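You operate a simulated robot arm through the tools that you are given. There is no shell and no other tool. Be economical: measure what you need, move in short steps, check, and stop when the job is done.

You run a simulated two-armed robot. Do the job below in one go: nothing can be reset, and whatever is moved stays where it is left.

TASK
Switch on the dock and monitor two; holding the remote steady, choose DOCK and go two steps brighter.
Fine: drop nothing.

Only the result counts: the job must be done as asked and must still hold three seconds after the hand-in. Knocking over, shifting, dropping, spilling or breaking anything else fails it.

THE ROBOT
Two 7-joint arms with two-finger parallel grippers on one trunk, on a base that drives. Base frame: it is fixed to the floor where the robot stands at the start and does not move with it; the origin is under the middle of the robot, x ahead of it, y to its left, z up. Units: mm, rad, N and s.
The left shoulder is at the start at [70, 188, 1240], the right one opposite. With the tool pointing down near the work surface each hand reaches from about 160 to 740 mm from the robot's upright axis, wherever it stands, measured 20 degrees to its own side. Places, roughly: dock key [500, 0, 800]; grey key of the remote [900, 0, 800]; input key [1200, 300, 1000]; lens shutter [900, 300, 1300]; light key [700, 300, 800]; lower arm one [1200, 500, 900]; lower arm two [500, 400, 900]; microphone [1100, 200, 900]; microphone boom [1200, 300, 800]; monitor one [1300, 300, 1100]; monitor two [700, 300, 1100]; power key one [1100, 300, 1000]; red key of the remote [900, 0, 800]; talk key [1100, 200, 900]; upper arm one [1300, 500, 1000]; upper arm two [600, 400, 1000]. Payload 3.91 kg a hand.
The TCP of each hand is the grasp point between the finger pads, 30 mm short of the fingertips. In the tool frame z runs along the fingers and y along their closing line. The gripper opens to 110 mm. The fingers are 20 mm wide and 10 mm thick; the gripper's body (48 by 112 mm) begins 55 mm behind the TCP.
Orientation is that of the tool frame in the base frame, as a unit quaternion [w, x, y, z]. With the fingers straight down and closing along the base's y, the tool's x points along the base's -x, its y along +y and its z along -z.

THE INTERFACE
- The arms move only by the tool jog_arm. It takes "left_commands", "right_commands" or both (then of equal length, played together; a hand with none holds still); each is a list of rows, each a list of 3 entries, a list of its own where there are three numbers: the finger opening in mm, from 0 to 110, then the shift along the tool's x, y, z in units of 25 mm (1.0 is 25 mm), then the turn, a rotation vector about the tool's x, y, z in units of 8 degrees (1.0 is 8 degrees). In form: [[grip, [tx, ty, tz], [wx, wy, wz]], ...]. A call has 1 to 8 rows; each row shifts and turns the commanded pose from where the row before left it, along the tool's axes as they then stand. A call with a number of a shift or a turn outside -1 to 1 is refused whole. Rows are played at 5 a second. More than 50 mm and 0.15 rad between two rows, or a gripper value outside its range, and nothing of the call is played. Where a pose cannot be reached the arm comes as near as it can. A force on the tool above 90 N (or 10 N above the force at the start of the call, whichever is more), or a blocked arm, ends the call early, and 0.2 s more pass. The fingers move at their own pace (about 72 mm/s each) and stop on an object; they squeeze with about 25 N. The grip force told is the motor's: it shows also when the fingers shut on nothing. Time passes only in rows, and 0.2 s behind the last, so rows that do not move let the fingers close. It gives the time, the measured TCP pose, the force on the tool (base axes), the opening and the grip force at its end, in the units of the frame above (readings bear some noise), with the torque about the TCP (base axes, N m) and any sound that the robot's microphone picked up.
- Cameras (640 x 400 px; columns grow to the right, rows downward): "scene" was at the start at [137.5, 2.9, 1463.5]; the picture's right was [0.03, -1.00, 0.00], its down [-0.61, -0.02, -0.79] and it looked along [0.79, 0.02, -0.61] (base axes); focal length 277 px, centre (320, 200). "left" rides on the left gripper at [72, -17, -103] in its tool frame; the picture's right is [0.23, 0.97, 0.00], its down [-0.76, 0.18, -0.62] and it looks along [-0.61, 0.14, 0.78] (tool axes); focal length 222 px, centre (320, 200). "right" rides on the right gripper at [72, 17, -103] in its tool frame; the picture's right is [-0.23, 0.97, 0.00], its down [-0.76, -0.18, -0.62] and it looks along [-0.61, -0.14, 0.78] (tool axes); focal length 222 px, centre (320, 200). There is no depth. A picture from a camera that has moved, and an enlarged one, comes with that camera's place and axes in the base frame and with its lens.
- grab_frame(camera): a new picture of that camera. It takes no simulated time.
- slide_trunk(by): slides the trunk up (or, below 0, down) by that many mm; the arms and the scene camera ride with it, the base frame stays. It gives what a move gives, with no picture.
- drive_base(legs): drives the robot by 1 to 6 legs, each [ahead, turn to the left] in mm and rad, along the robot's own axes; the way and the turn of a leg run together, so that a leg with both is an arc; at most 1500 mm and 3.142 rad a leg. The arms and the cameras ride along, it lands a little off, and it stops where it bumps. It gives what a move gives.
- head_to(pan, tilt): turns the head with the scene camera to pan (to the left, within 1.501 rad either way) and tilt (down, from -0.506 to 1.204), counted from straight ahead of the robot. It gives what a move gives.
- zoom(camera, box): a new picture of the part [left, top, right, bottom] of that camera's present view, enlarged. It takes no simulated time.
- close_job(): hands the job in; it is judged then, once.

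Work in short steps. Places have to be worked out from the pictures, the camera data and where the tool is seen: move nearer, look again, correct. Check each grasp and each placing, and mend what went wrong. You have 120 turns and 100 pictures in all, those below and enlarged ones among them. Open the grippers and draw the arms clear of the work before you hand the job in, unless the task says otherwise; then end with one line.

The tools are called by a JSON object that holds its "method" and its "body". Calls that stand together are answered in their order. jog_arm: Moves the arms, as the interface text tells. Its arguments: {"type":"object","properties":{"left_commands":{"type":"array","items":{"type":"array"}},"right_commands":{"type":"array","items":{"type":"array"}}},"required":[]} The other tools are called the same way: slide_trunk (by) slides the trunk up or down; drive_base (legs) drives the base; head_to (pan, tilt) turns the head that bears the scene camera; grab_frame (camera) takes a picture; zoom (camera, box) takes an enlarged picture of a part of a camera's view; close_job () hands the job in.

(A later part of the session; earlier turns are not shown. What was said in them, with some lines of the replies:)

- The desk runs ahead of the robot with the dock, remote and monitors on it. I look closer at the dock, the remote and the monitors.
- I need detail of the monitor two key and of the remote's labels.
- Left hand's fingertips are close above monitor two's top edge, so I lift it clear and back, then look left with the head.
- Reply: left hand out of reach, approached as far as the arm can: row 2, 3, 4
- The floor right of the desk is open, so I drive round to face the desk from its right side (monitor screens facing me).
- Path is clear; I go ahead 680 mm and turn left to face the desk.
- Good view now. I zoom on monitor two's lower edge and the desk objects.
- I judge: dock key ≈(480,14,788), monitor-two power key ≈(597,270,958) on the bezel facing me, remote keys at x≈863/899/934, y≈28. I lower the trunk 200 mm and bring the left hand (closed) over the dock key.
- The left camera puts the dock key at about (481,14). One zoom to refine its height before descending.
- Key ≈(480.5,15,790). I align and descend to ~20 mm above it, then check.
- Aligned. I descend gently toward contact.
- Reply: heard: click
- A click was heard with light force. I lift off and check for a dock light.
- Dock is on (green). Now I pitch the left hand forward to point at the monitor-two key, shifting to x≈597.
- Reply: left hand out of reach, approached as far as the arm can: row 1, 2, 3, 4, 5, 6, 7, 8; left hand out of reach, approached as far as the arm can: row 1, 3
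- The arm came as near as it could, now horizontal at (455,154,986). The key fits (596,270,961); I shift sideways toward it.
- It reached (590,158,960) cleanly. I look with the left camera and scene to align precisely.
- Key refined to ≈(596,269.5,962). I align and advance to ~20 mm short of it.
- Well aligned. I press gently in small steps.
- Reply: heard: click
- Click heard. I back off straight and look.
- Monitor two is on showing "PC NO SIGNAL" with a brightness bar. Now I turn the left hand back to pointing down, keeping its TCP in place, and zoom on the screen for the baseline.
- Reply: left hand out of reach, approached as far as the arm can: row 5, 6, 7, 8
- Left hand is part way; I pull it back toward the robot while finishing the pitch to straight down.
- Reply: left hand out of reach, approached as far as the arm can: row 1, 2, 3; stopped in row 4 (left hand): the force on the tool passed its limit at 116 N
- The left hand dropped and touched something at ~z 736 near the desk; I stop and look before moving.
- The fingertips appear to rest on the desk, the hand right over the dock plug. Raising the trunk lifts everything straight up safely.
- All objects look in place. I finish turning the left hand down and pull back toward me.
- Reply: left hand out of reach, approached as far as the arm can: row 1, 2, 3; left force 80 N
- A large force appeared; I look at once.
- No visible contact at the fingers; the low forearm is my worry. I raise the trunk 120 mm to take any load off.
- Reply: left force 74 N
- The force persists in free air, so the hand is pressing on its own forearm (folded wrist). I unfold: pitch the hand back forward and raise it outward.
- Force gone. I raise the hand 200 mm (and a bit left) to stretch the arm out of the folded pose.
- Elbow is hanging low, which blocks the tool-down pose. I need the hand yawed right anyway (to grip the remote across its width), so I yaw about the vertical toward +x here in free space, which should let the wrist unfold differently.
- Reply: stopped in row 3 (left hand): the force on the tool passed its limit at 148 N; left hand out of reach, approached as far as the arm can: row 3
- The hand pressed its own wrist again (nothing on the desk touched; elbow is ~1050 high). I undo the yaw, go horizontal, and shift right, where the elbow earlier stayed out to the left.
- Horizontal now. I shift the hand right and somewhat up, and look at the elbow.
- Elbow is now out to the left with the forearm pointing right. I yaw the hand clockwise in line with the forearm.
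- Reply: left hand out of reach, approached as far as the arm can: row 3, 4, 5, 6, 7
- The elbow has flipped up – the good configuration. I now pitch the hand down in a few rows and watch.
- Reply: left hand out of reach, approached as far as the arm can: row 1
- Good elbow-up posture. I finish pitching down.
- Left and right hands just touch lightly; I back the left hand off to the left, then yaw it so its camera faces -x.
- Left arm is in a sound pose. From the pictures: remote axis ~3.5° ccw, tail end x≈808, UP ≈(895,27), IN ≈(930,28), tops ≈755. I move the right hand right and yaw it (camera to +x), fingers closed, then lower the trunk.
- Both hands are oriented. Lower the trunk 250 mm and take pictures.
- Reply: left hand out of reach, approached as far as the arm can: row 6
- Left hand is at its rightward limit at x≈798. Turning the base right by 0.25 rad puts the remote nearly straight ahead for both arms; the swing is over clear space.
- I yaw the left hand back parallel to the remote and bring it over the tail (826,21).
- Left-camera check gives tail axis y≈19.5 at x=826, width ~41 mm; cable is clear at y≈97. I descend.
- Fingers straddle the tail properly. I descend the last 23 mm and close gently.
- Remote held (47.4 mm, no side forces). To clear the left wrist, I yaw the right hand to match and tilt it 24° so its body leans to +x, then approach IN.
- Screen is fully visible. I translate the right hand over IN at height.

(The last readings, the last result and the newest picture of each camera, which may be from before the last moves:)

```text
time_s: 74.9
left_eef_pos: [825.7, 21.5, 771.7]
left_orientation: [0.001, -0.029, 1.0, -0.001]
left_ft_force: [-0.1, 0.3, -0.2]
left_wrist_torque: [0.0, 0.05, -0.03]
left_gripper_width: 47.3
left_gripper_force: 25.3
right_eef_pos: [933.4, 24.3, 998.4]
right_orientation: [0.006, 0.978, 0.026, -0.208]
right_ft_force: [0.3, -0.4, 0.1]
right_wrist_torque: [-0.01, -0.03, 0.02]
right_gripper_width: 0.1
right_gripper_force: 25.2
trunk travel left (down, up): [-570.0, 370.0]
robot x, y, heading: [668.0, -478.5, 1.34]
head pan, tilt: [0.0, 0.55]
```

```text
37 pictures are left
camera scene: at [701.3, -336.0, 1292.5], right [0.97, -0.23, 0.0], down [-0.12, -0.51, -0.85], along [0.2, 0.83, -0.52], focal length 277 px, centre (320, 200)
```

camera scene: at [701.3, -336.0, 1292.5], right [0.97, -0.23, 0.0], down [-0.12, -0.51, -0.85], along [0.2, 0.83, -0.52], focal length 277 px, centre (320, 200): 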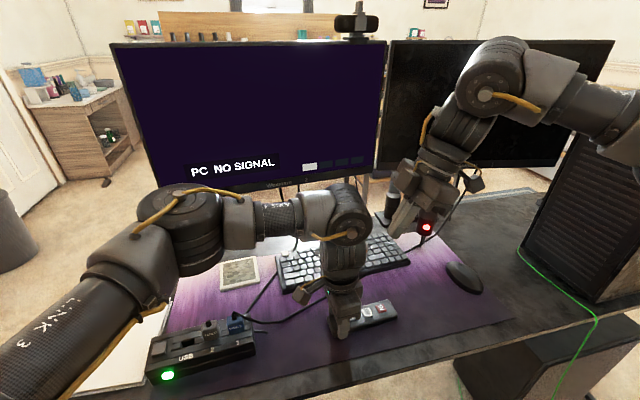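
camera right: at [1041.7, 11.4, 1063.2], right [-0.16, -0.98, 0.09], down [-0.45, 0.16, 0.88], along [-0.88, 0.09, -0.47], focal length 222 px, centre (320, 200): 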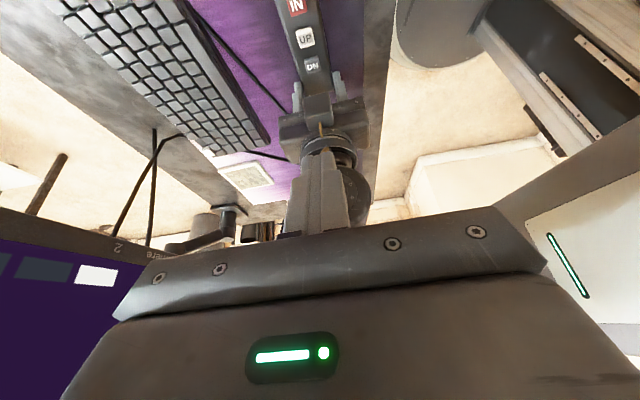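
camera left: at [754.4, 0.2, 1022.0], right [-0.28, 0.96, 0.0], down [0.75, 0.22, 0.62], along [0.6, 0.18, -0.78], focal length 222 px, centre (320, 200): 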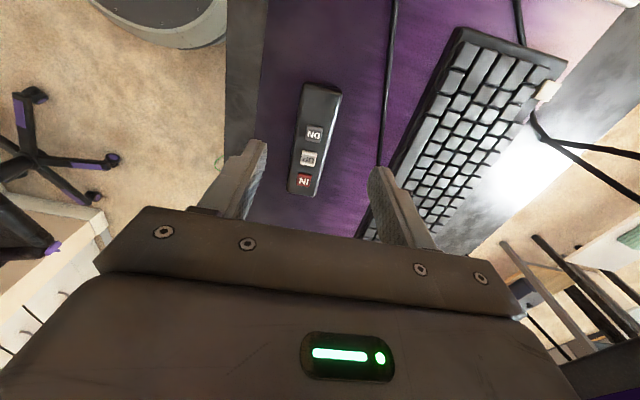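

Clear of the left wrist. I descend to ~25 mm above IN.

{"method": "jog_arm", "body": {"right_commands": [[0, [0.407, -0.16, 0.914], [0, 0, 0]], [0, [0.407, 0, 0.914], [0, 0, 0]], [0, [0.407, 0, 0.914], [0, 0, 0]], [0, [0.407, 0, 0.914], [0, 0, 0]], [0, [0.407, 0, 0.914], [0, 0, 0]], [0, [0.407, 0, 0.914], [0, 0, 0]], [0, [0.407, 0, 0.914], [0, 0, 0]], [0, [0, 0, 0], [0, 0, 0]]]}}

{"method": "zoom", "body": {"camera": "right", "box": [220, 60, 420, 240]}}

{"method": "zoom", "body": {"camera": "scene", "box": [320, 240, 440, 340]}}

```text
time_s: 76.7
left_eef_pos: [826.0, 20.9, 771.4]
left_orientation: [0.001, -0.029, 1.0, 0.0]
left_ft_force: [0.5, 0.1, -0.1]
left_wrist_torque: [0.03, 0.0, 0.05]
left_gripper_width: 47.6
left_gripper_force: 25.3
right_eef_pos: [931.9, 29.0, 822.7]
right_orientation: [0.005, 0.978, 0.026, -0.208]
right_ft_force: [0.6, -0.7, -0.1]
right_wrist_torque: [-0.02, 0.01, 0.0]
right_gripper_width: 0.0
right_gripper_force: 25.4
trunk travel left (down, up): [-570.0, 370.0]
robot x, y, heading: [670.1, -469.9, 1.332]
head pan, tilt: [0.0, 0.55]
```

```text
2.22 times, centred on (320, 150) of right
camera zoom: at [1041.2, 15.8, 887.9], right [-0.16, -0.98, 0.09], down [-0.45, 0.15, 0.88], along [-0.88, 0.1, -0.47], focal length 494 px, centre (320, 311)
```

zoom: 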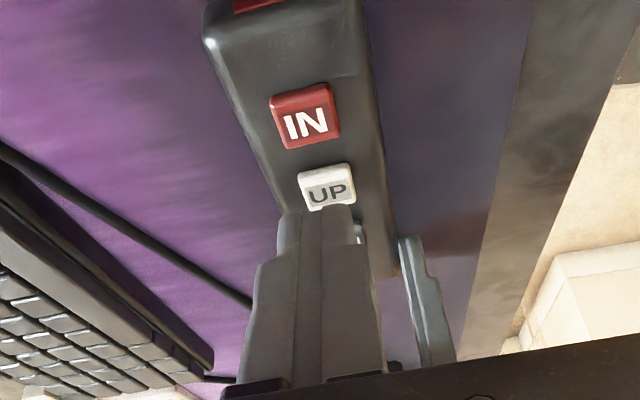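

```text
4.00 times, centred on (380, 290) of scene
camera zoom: at [702.2, -336.4, 1292.5], right [0.97, -0.23, 0.0], down [-0.12, -0.51, -0.85], along [0.2, 0.83, -0.52], focal length 1109 px, centre (80, -160)
```

zoom: 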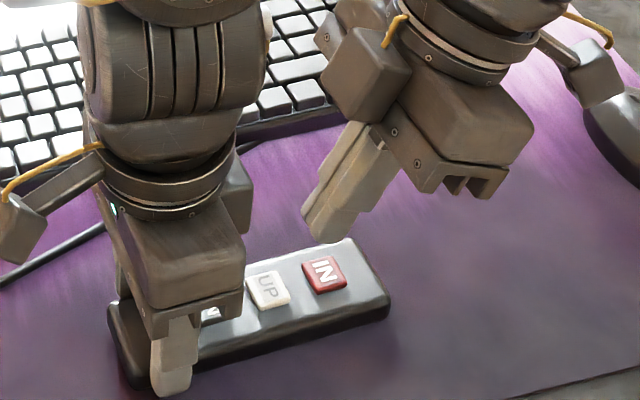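

Contact corner will land at ≈(929,29), on IN. I press down in small steps.

{"method": "jog_arm", "body": {"right_commands": [[0, [0.407, 0.03, 0.914], [0, 0, 0]], [0, [0.122, 0, 0.274], [0, 0, 0]], [0, [0.041, 0, 0.091], [0, 0, 0]], [0, [0.041, 0, 0.091], [0, 0, 0]]]}}

```text
time_s: 77.7
left_eef_pos: [825.4, 20.6, 772.2]
left_orientation: [0.0, -0.03, 1.0, 0.0]
left_ft_force: [0.5, 1.7, -1.6]
left_wrist_torque: [0.03, 0.06, 0.16]
left_gripper_width: 47.6
left_gripper_force: 25.4
right_eef_pos: [931.9, 27.1, 786.3]
right_orientation: [0.005, 0.978, 0.026, -0.209]
right_ft_force: [0.1, -1.6, 6.3]
right_wrist_torque: [-0.07, 0.04, 0.05]
right_gripper_width: 0.0
right_gripper_force: 25.4
trunk travel left (down, up): [-570.0, 370.0]
robot x, y, heading: [670.8, -472.1, 1.342]
head pan, tilt: [0.0, 0.55]
heard: click
```

Click. I back up 25 mm and look at the screen.

{"method": "jog_arm", "body": {"right_commands": [[0, [-0.407, 0, -0.914], [0, 0, 0]], [0, [0, 0, 0], [0, 0, 0]]]}}

{"method": "zoom", "body": {"camera": "scene", "box": [110, 40, 390, 220]}}

```text
time_s: 78.3
left_eef_pos: [825.7, 21.0, 772.5]
left_orientation: [0.001, -0.03, 1.0, -0.001]
left_ft_force: [1.0, -0.2, -0.7]
left_wrist_torque: [0.0, 0.03, -0.02]
left_gripper_width: 47.4
left_gripper_force: 25.4
right_eef_pos: [934.1, 25.3, 810.8]
right_orientation: [0.006, 0.978, 0.025, -0.208]
right_ft_force: [0.0, 0.1, 0.7]
right_wrist_torque: [0.01, 0.03, 0.01]
right_gripper_width: 0.0
right_gripper_force: 24.7
trunk travel left (down, up): [-570.0, 370.0]
robot x, y, heading: [669.8, -473.5, 1.34]
head pan, tilt: [0.0, 0.55]
```

```text
2.22 times, centred on (250, 130) of scene
camera zoom: at [702.3, -336.3, 1292.5], right [0.97, -0.23, 0.0], down [-0.12, -0.51, -0.85], along [0.2, 0.83, -0.52], focal length 616 px, centre (476, 356)
```

zoom: 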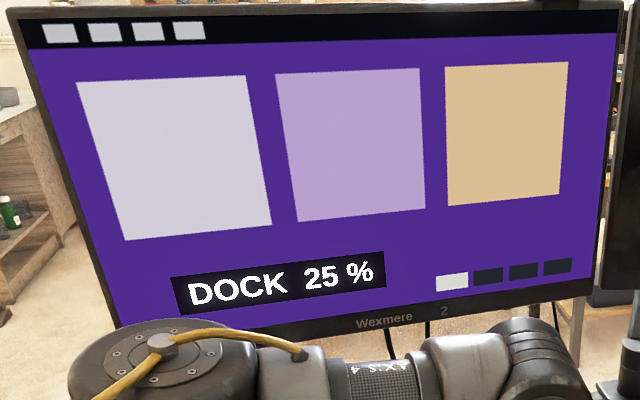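

DOCK 25 % now. I move 36 mm left over UP and check.

{"method": "jog_arm", "body": {"right_commands": [[0, [-0.658, -0.03, 0.293], [0, 0, 0]], [0, [-0.658, -0.03, 0.293], [0, 0, 0]], [0, [0, 0, 0], [0, 0, 0]]]}}

{"method": "zoom", "body": {"camera": "scene", "box": [320, 240, 440, 340]}}

{"method": "zoom", "body": {"camera": "right", "box": [220, 60, 420, 240]}}

```text
time_s: 79.1
left_eef_pos: [826.1, 19.9, 771.6]
left_orientation: [0.001, -0.03, 1.0, -0.001]
left_ft_force: [-0.9, 0.6, -0.3]
left_wrist_torque: [0.01, -0.03, -0.04]
left_gripper_width: 47.6
left_gripper_force: 25.7
right_eef_pos: [896.3, 26.3, 810.9]
right_orientation: [0.005, 0.978, 0.025, -0.208]
right_ft_force: [-0.5, 0.1, 0.3]
right_wrist_torque: [0.0, 0.02, -0.01]
right_gripper_width: 0.0
right_gripper_force: 25.6
trunk travel left (down, up): [-570.0, 370.0]
robot x, y, heading: [665.6, -472.3, 1.339]
head pan, tilt: [0.0, 0.55]
```

```text
4.00 times, centred on (380, 290) of scene
camera zoom: at [702.3, -336.5, 1292.6], right [0.97, -0.23, 0.0], down [-0.12, -0.51, -0.85], along [0.2, 0.83, -0.52], focal length 1109 px, centre (80, -160)
```

zoom: 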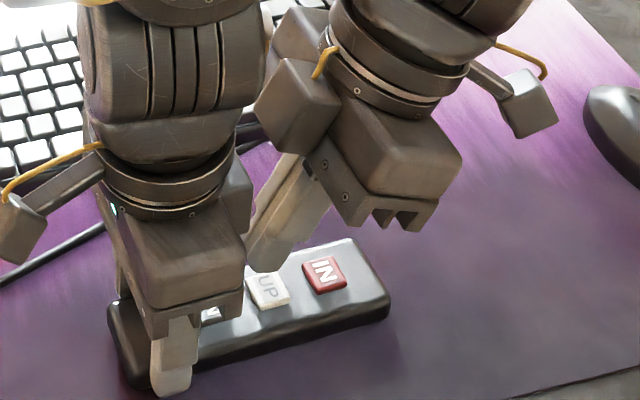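

```text
2.22 times, centred on (320, 150) of right
camera zoom: at [1005.9, 14.6, 875.7], right [-0.16, -0.98, 0.09], down [-0.45, 0.15, 0.88], along [-0.88, 0.1, -0.47], focal length 494 px, centre (320, 311)
```

zoom: 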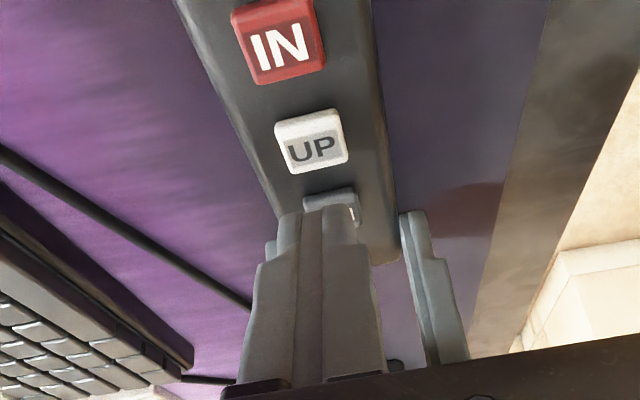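

Contact will be at ≈(893,26), on UP. First press.

{"method": "jog_arm", "body": {"right_commands": [[0, [0.265, 0.02, 0.53], [0, 0, 0]], [0, [0.122, 0, 0.274], [0, 0, 0]], [0, [0.041, 0, 0.091], [0, 0, 0]]]}}

```text
time_s: 79.9
left_eef_pos: [826.0, 20.0, 772.1]
left_orientation: [0.0, -0.03, 1.0, 0.0]
left_ft_force: [-0.6, 0.9, -1.3]
left_wrist_torque: [0.03, -0.08, 0.1]
left_gripper_width: 47.5
left_gripper_force: 25.2
right_eef_pos: [896.0, 26.0, 787.5]
right_orientation: [0.006, 0.978, 0.026, -0.208]
right_ft_force: [1.1, -0.3, 4.2]
right_wrist_torque: [-0.01, -0.02, 0.0]
right_gripper_width: 0.0
right_gripper_force: 25.1
trunk travel left (down, up): [-570.0, 370.0]
robot x, y, heading: [668.9, -472.1, 1.334]
head pan, tilt: [0.0, 0.55]
heard: click
```

Click. I lift 20 mm and check the reading.

{"method": "jog_arm", "body": {"right_commands": [[0, [-0.326, 0, -0.731], [0, 0, 0]], [0, [0, 0, 0], [0, 0, 0]]]}}

{"method": "zoom", "body": {"camera": "scene", "box": [110, 40, 390, 220]}}

```text
time_s: 80.5
left_eef_pos: [825.4, 19.2, 771.8]
left_orientation: [0.001, -0.03, 1.0, 0.0]
left_ft_force: [-0.6, 0.6, 0.4]
left_wrist_torque: [0.01, 0.05, 0.0]
left_gripper_width: 47.6
left_gripper_force: 25.2
right_eef_pos: [896.4, 25.4, 805.4]
right_orientation: [0.006, 0.978, 0.026, -0.208]
right_ft_force: [1.0, -0.1, 0.6]
right_wrist_torque: [0.01, -0.01, -0.01]
right_gripper_width: 0.0
right_gripper_force: 25.2
trunk travel left (down, up): [-570.0, 370.0]
robot x, y, heading: [670.5, -474.6, 1.338]
head pan, tilt: [0.0, 0.55]
```

```text
2.22 times, centred on (250, 130) of scene
camera zoom: at [702.3, -336.4, 1292.5], right [0.97, -0.23, 0.0], down [-0.12, -0.51, -0.85], along [0.2, 0.83, -0.52], focal length 616 px, centre (476, 356)
```

zoom: 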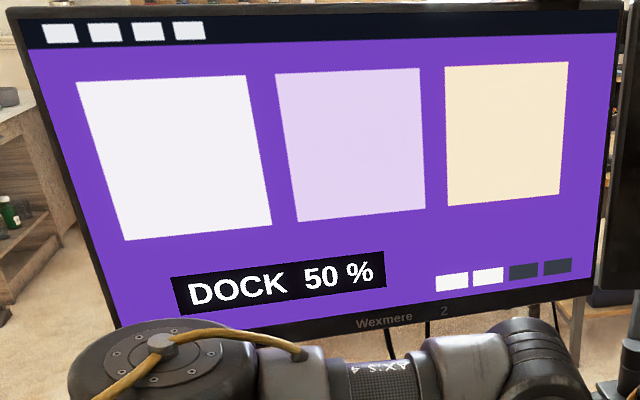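

50 %. Second press.

{"method": "jog_arm", "body": {"right_commands": [[0, [0.17, 0, 0.38], [0, 0, 0]], [0, [0.122, 0, 0.274], [0, 0, 0]], [0, [0.041, 0, 0.091], [0, 0, 0]]]}}

```text
time_s: 81.3
left_eef_pos: [826.7, 19.6, 771.1]
left_orientation: [0.001, -0.03, 1.0, 0.0]
left_ft_force: [0.7, 0.1, -0.5]
left_wrist_torque: [-0.02, 0.08, 0.02]
left_gripper_width: 47.5
left_gripper_force: 24.8
right_eef_pos: [896.3, 26.4, 787.0]
right_orientation: [0.004, 0.978, 0.026, -0.209]
right_ft_force: [0.0, -0.2, 4.4]
right_wrist_torque: [0.02, 0.01, -0.03]
right_gripper_width: 0.1
right_gripper_force: 24.9
trunk travel left (down, up): [-570.0, 370.0]
robot x, y, heading: [671.9, -473.8, 1.336]
head pan, tilt: [0.0, 0.55]
heard: click
```

Click. I raise the right hand well up (moving +x/up) and check the screen.

{"method": "jog_arm", "body": {"right_commands": [[0, [-0.407, 0, -0.914], [0, 0, 0]], [0, [-0.407, 0, -0.914], [0, 0, 0]], [0, [-0.407, 0, -0.914], [0, 0, 0]], [0, [0, 0, -1], [0, 0, 0]], [0, [0, 0, -1], [0, 0, 0]], [0, [0, 0, -1], [0, 0, 0]], [0, [0, 0, -1], [0, 0, 0]], [0, [0, 0, -1], [0, 0, 0]]]}}

{"method": "grab_frame", "body": {"camera": "scene"}}

```text
time_s: 83.1
left_eef_pos: [826.5, 19.4, 771.2]
left_orientation: [0.001, -0.03, 1.0, -0.001]
left_ft_force: [0.1, 0.1, 0.0]
left_wrist_torque: [-0.02, 0.09, -0.01]
left_gripper_width: 47.4
left_gripper_force: 25.0
right_eef_pos: [948.0, 27.5, 976.8]
right_orientation: [0.005, 0.978, 0.025, -0.208]
right_ft_force: [-0.6, 0.5, 0.0]
right_wrist_torque: [0.03, 0.0, 0.01]
right_gripper_width: 0.0
right_gripper_force: 25.0
trunk travel left (down, up): [-570.0, 370.0]
robot x, y, heading: [668.4, -476.7, 1.343]
head pan, tilt: [0.0, 0.55]
```

```text
30 pictures are left
camera scene: at [702.0, -336.8, 1292.5], right [0.97, -0.23, 0.0], down [-0.12, -0.51, -0.85], along [0.2, 0.83, -0.52], focal length 277 px, centre (320, 200)
```

scene: 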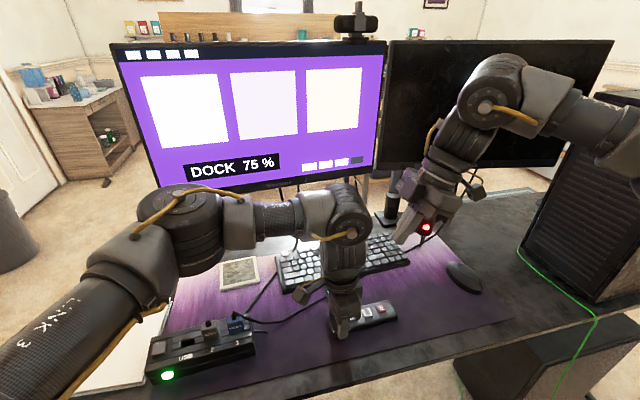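

DOCK 75 %, two steps brighter. I release the remote, lift the left hand straight up, and pull the right hand back, opening it.

{"method": "jog_arm", "body": {"left_commands": [[55, [0, 0, 0], [0, 0, 0]], [70, [0, 0, 0], [0, 0, 0]], [70, [0, 0, 0], [0, 0, 0]], [70, [0, 0, -0.5], [0, 0, 0]], [70, [0, 0, -1], [0, 0, 0]], [70, [0, 0, -1], [0, 0, 0]], [70, [0, 0, -1], [0, 0, 0]], [70, [0, 0, -1], [0, 0, 0]]], "right_commands": [[0, [0, 1, 0], [0, 0, 0]], [0, [0, 1, 0], [0, 0, 0]], [0, [0, 1, 0], [0, 0, 0]], [0, [0, 1, 0], [0, 0, 0]], [60, [0, 1, 0], [0, 0, 0]], [110, [0, 0, 0], [0, 0, 0]], [110, [0, 0, 0], [0, 0, 0]], [110, [0, 0, 0], [0, 0, 0]]]}}

{"method": "zoom", "body": {"camera": "scene", "box": [290, 220, 430, 340]}}

```text
time_s: 84.9
left_eef_pos: [825.6, 18.9, 884.3]
left_orientation: [0.001, -0.029, 1.0, -0.001]
left_ft_force: [-0.3, -0.6, -0.4]
left_wrist_torque: [0.0, 0.02, -0.01]
left_gripper_width: 70.0
left_gripper_force: 0.0
right_eef_pos: [953.8, -94.2, 975.0]
right_orientation: [0.006, 0.978, 0.026, -0.207]
right_ft_force: [-1.2, 0.4, -0.3]
right_wrist_torque: [-0.01, 0.05, -0.01]
right_gripper_width: 110.2
right_gripper_force: 0.1
trunk travel left (down, up): [-570.0, 370.0]
robot x, y, heading: [670.8, -471.1, 1.342]
head pan, tilt: [0.0, 0.55]
```

```text
3.33 times, centred on (360, 280) of scene
camera zoom: at [702.2, -337.1, 1292.6], right [0.97, -0.23, 0.0], down [-0.12, -0.51, -0.85], along [0.2, 0.83, -0.52], focal length 924 px, centre (187, -67)
```

zoom: 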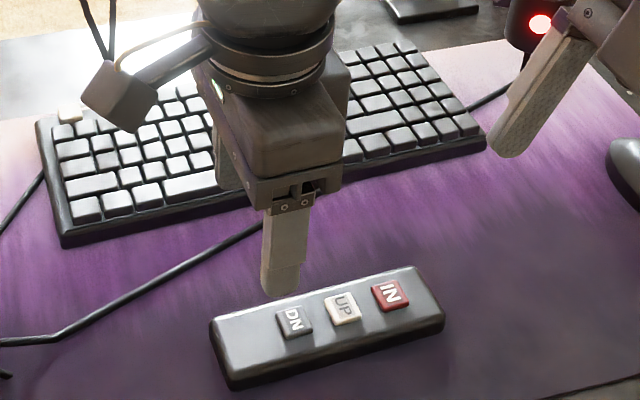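

Remote lies unmoved. I raise the trunk 200 mm to draw both arms clear and take a last look.

{"method": "slide_trunk", "body": {"by": 200}}

{"method": "head_to", "body": {"pan": 0.15, "tilt": 0.75}}

{"method": "grab_frame", "body": {"camera": "scene"}}

```text
time_s: 87.1
left_eef_pos: [826.7, 18.8, 1084.2]
left_orientation: [0.001, -0.03, 1.0, -0.001]
left_ft_force: [0.1, -0.5, 0.2]
left_wrist_torque: [0.02, 0.01, -0.03]
left_gripper_width: 70.1
left_gripper_force: 0.0
right_eef_pos: [953.7, -94.0, 1174.9]
right_orientation: [0.006, 0.978, 0.026, -0.207]
right_ft_force: [0.0, -0.1, -1.2]
right_wrist_torque: [-0.01, 0.01, -0.01]
right_gripper_width: 110.1
right_gripper_force: 0.1
trunk travel left (down, up): [-770.0, 170.0]
robot x, y, heading: [669.3, -475.5, 1.335]
head pan, tilt: [0.0, 0.55]
```

```text
time_s: 87.8
left_eef_pos: [827.4, 20.1, 1084.7]
left_orientation: [0.001, -0.03, 1.0, -0.001]
left_ft_force: [-0.1, 0.5, 0.4]
left_wrist_torque: [0.02, 0.01, -0.02]
left_gripper_width: 69.8
left_gripper_force: 0.1
right_eef_pos: [955.5, -94.1, 1175.6]
right_orientation: [0.005, 0.978, 0.025, -0.208]
right_ft_force: [-0.6, -0.2, 0.0]
right_wrist_torque: [0.01, 0.0, 0.02]
right_gripper_width: 109.7
right_gripper_force: 0.1
trunk travel left (down, up): [-770.0, 170.0]
robot x, y, heading: [673.0, -475.5, 1.338]
head pan, tilt: [0.15, 0.75]
```

```text
28 pictures are left
camera scene: at [688.6, -341.1, 1475.2], right [1.0, -0.08, 0.0], down [-0.06, -0.68, -0.73], along [0.06, 0.73, -0.68], focal length 277 px, centre (320, 200)
```

scene: 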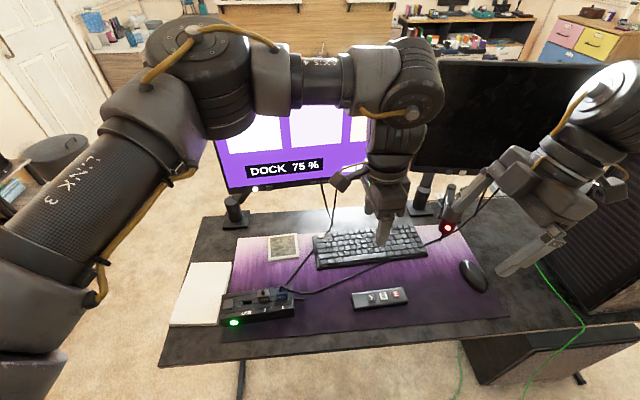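

Dock is green, monitor two shows DOCK 75 %, everything is in place and both arms are clear; I hand it in.

{"method": "close_job", "body": {}}

```text
The job is handed in.
```

The dock and monitor two are on, and with the remote held I chose DOCK and went two steps brighter, from 25 % to 75 %. Nothing was dropped. While I was repositioning, the left hand bumped the desk once and brushed the right hand; nothing in the pictures moved.
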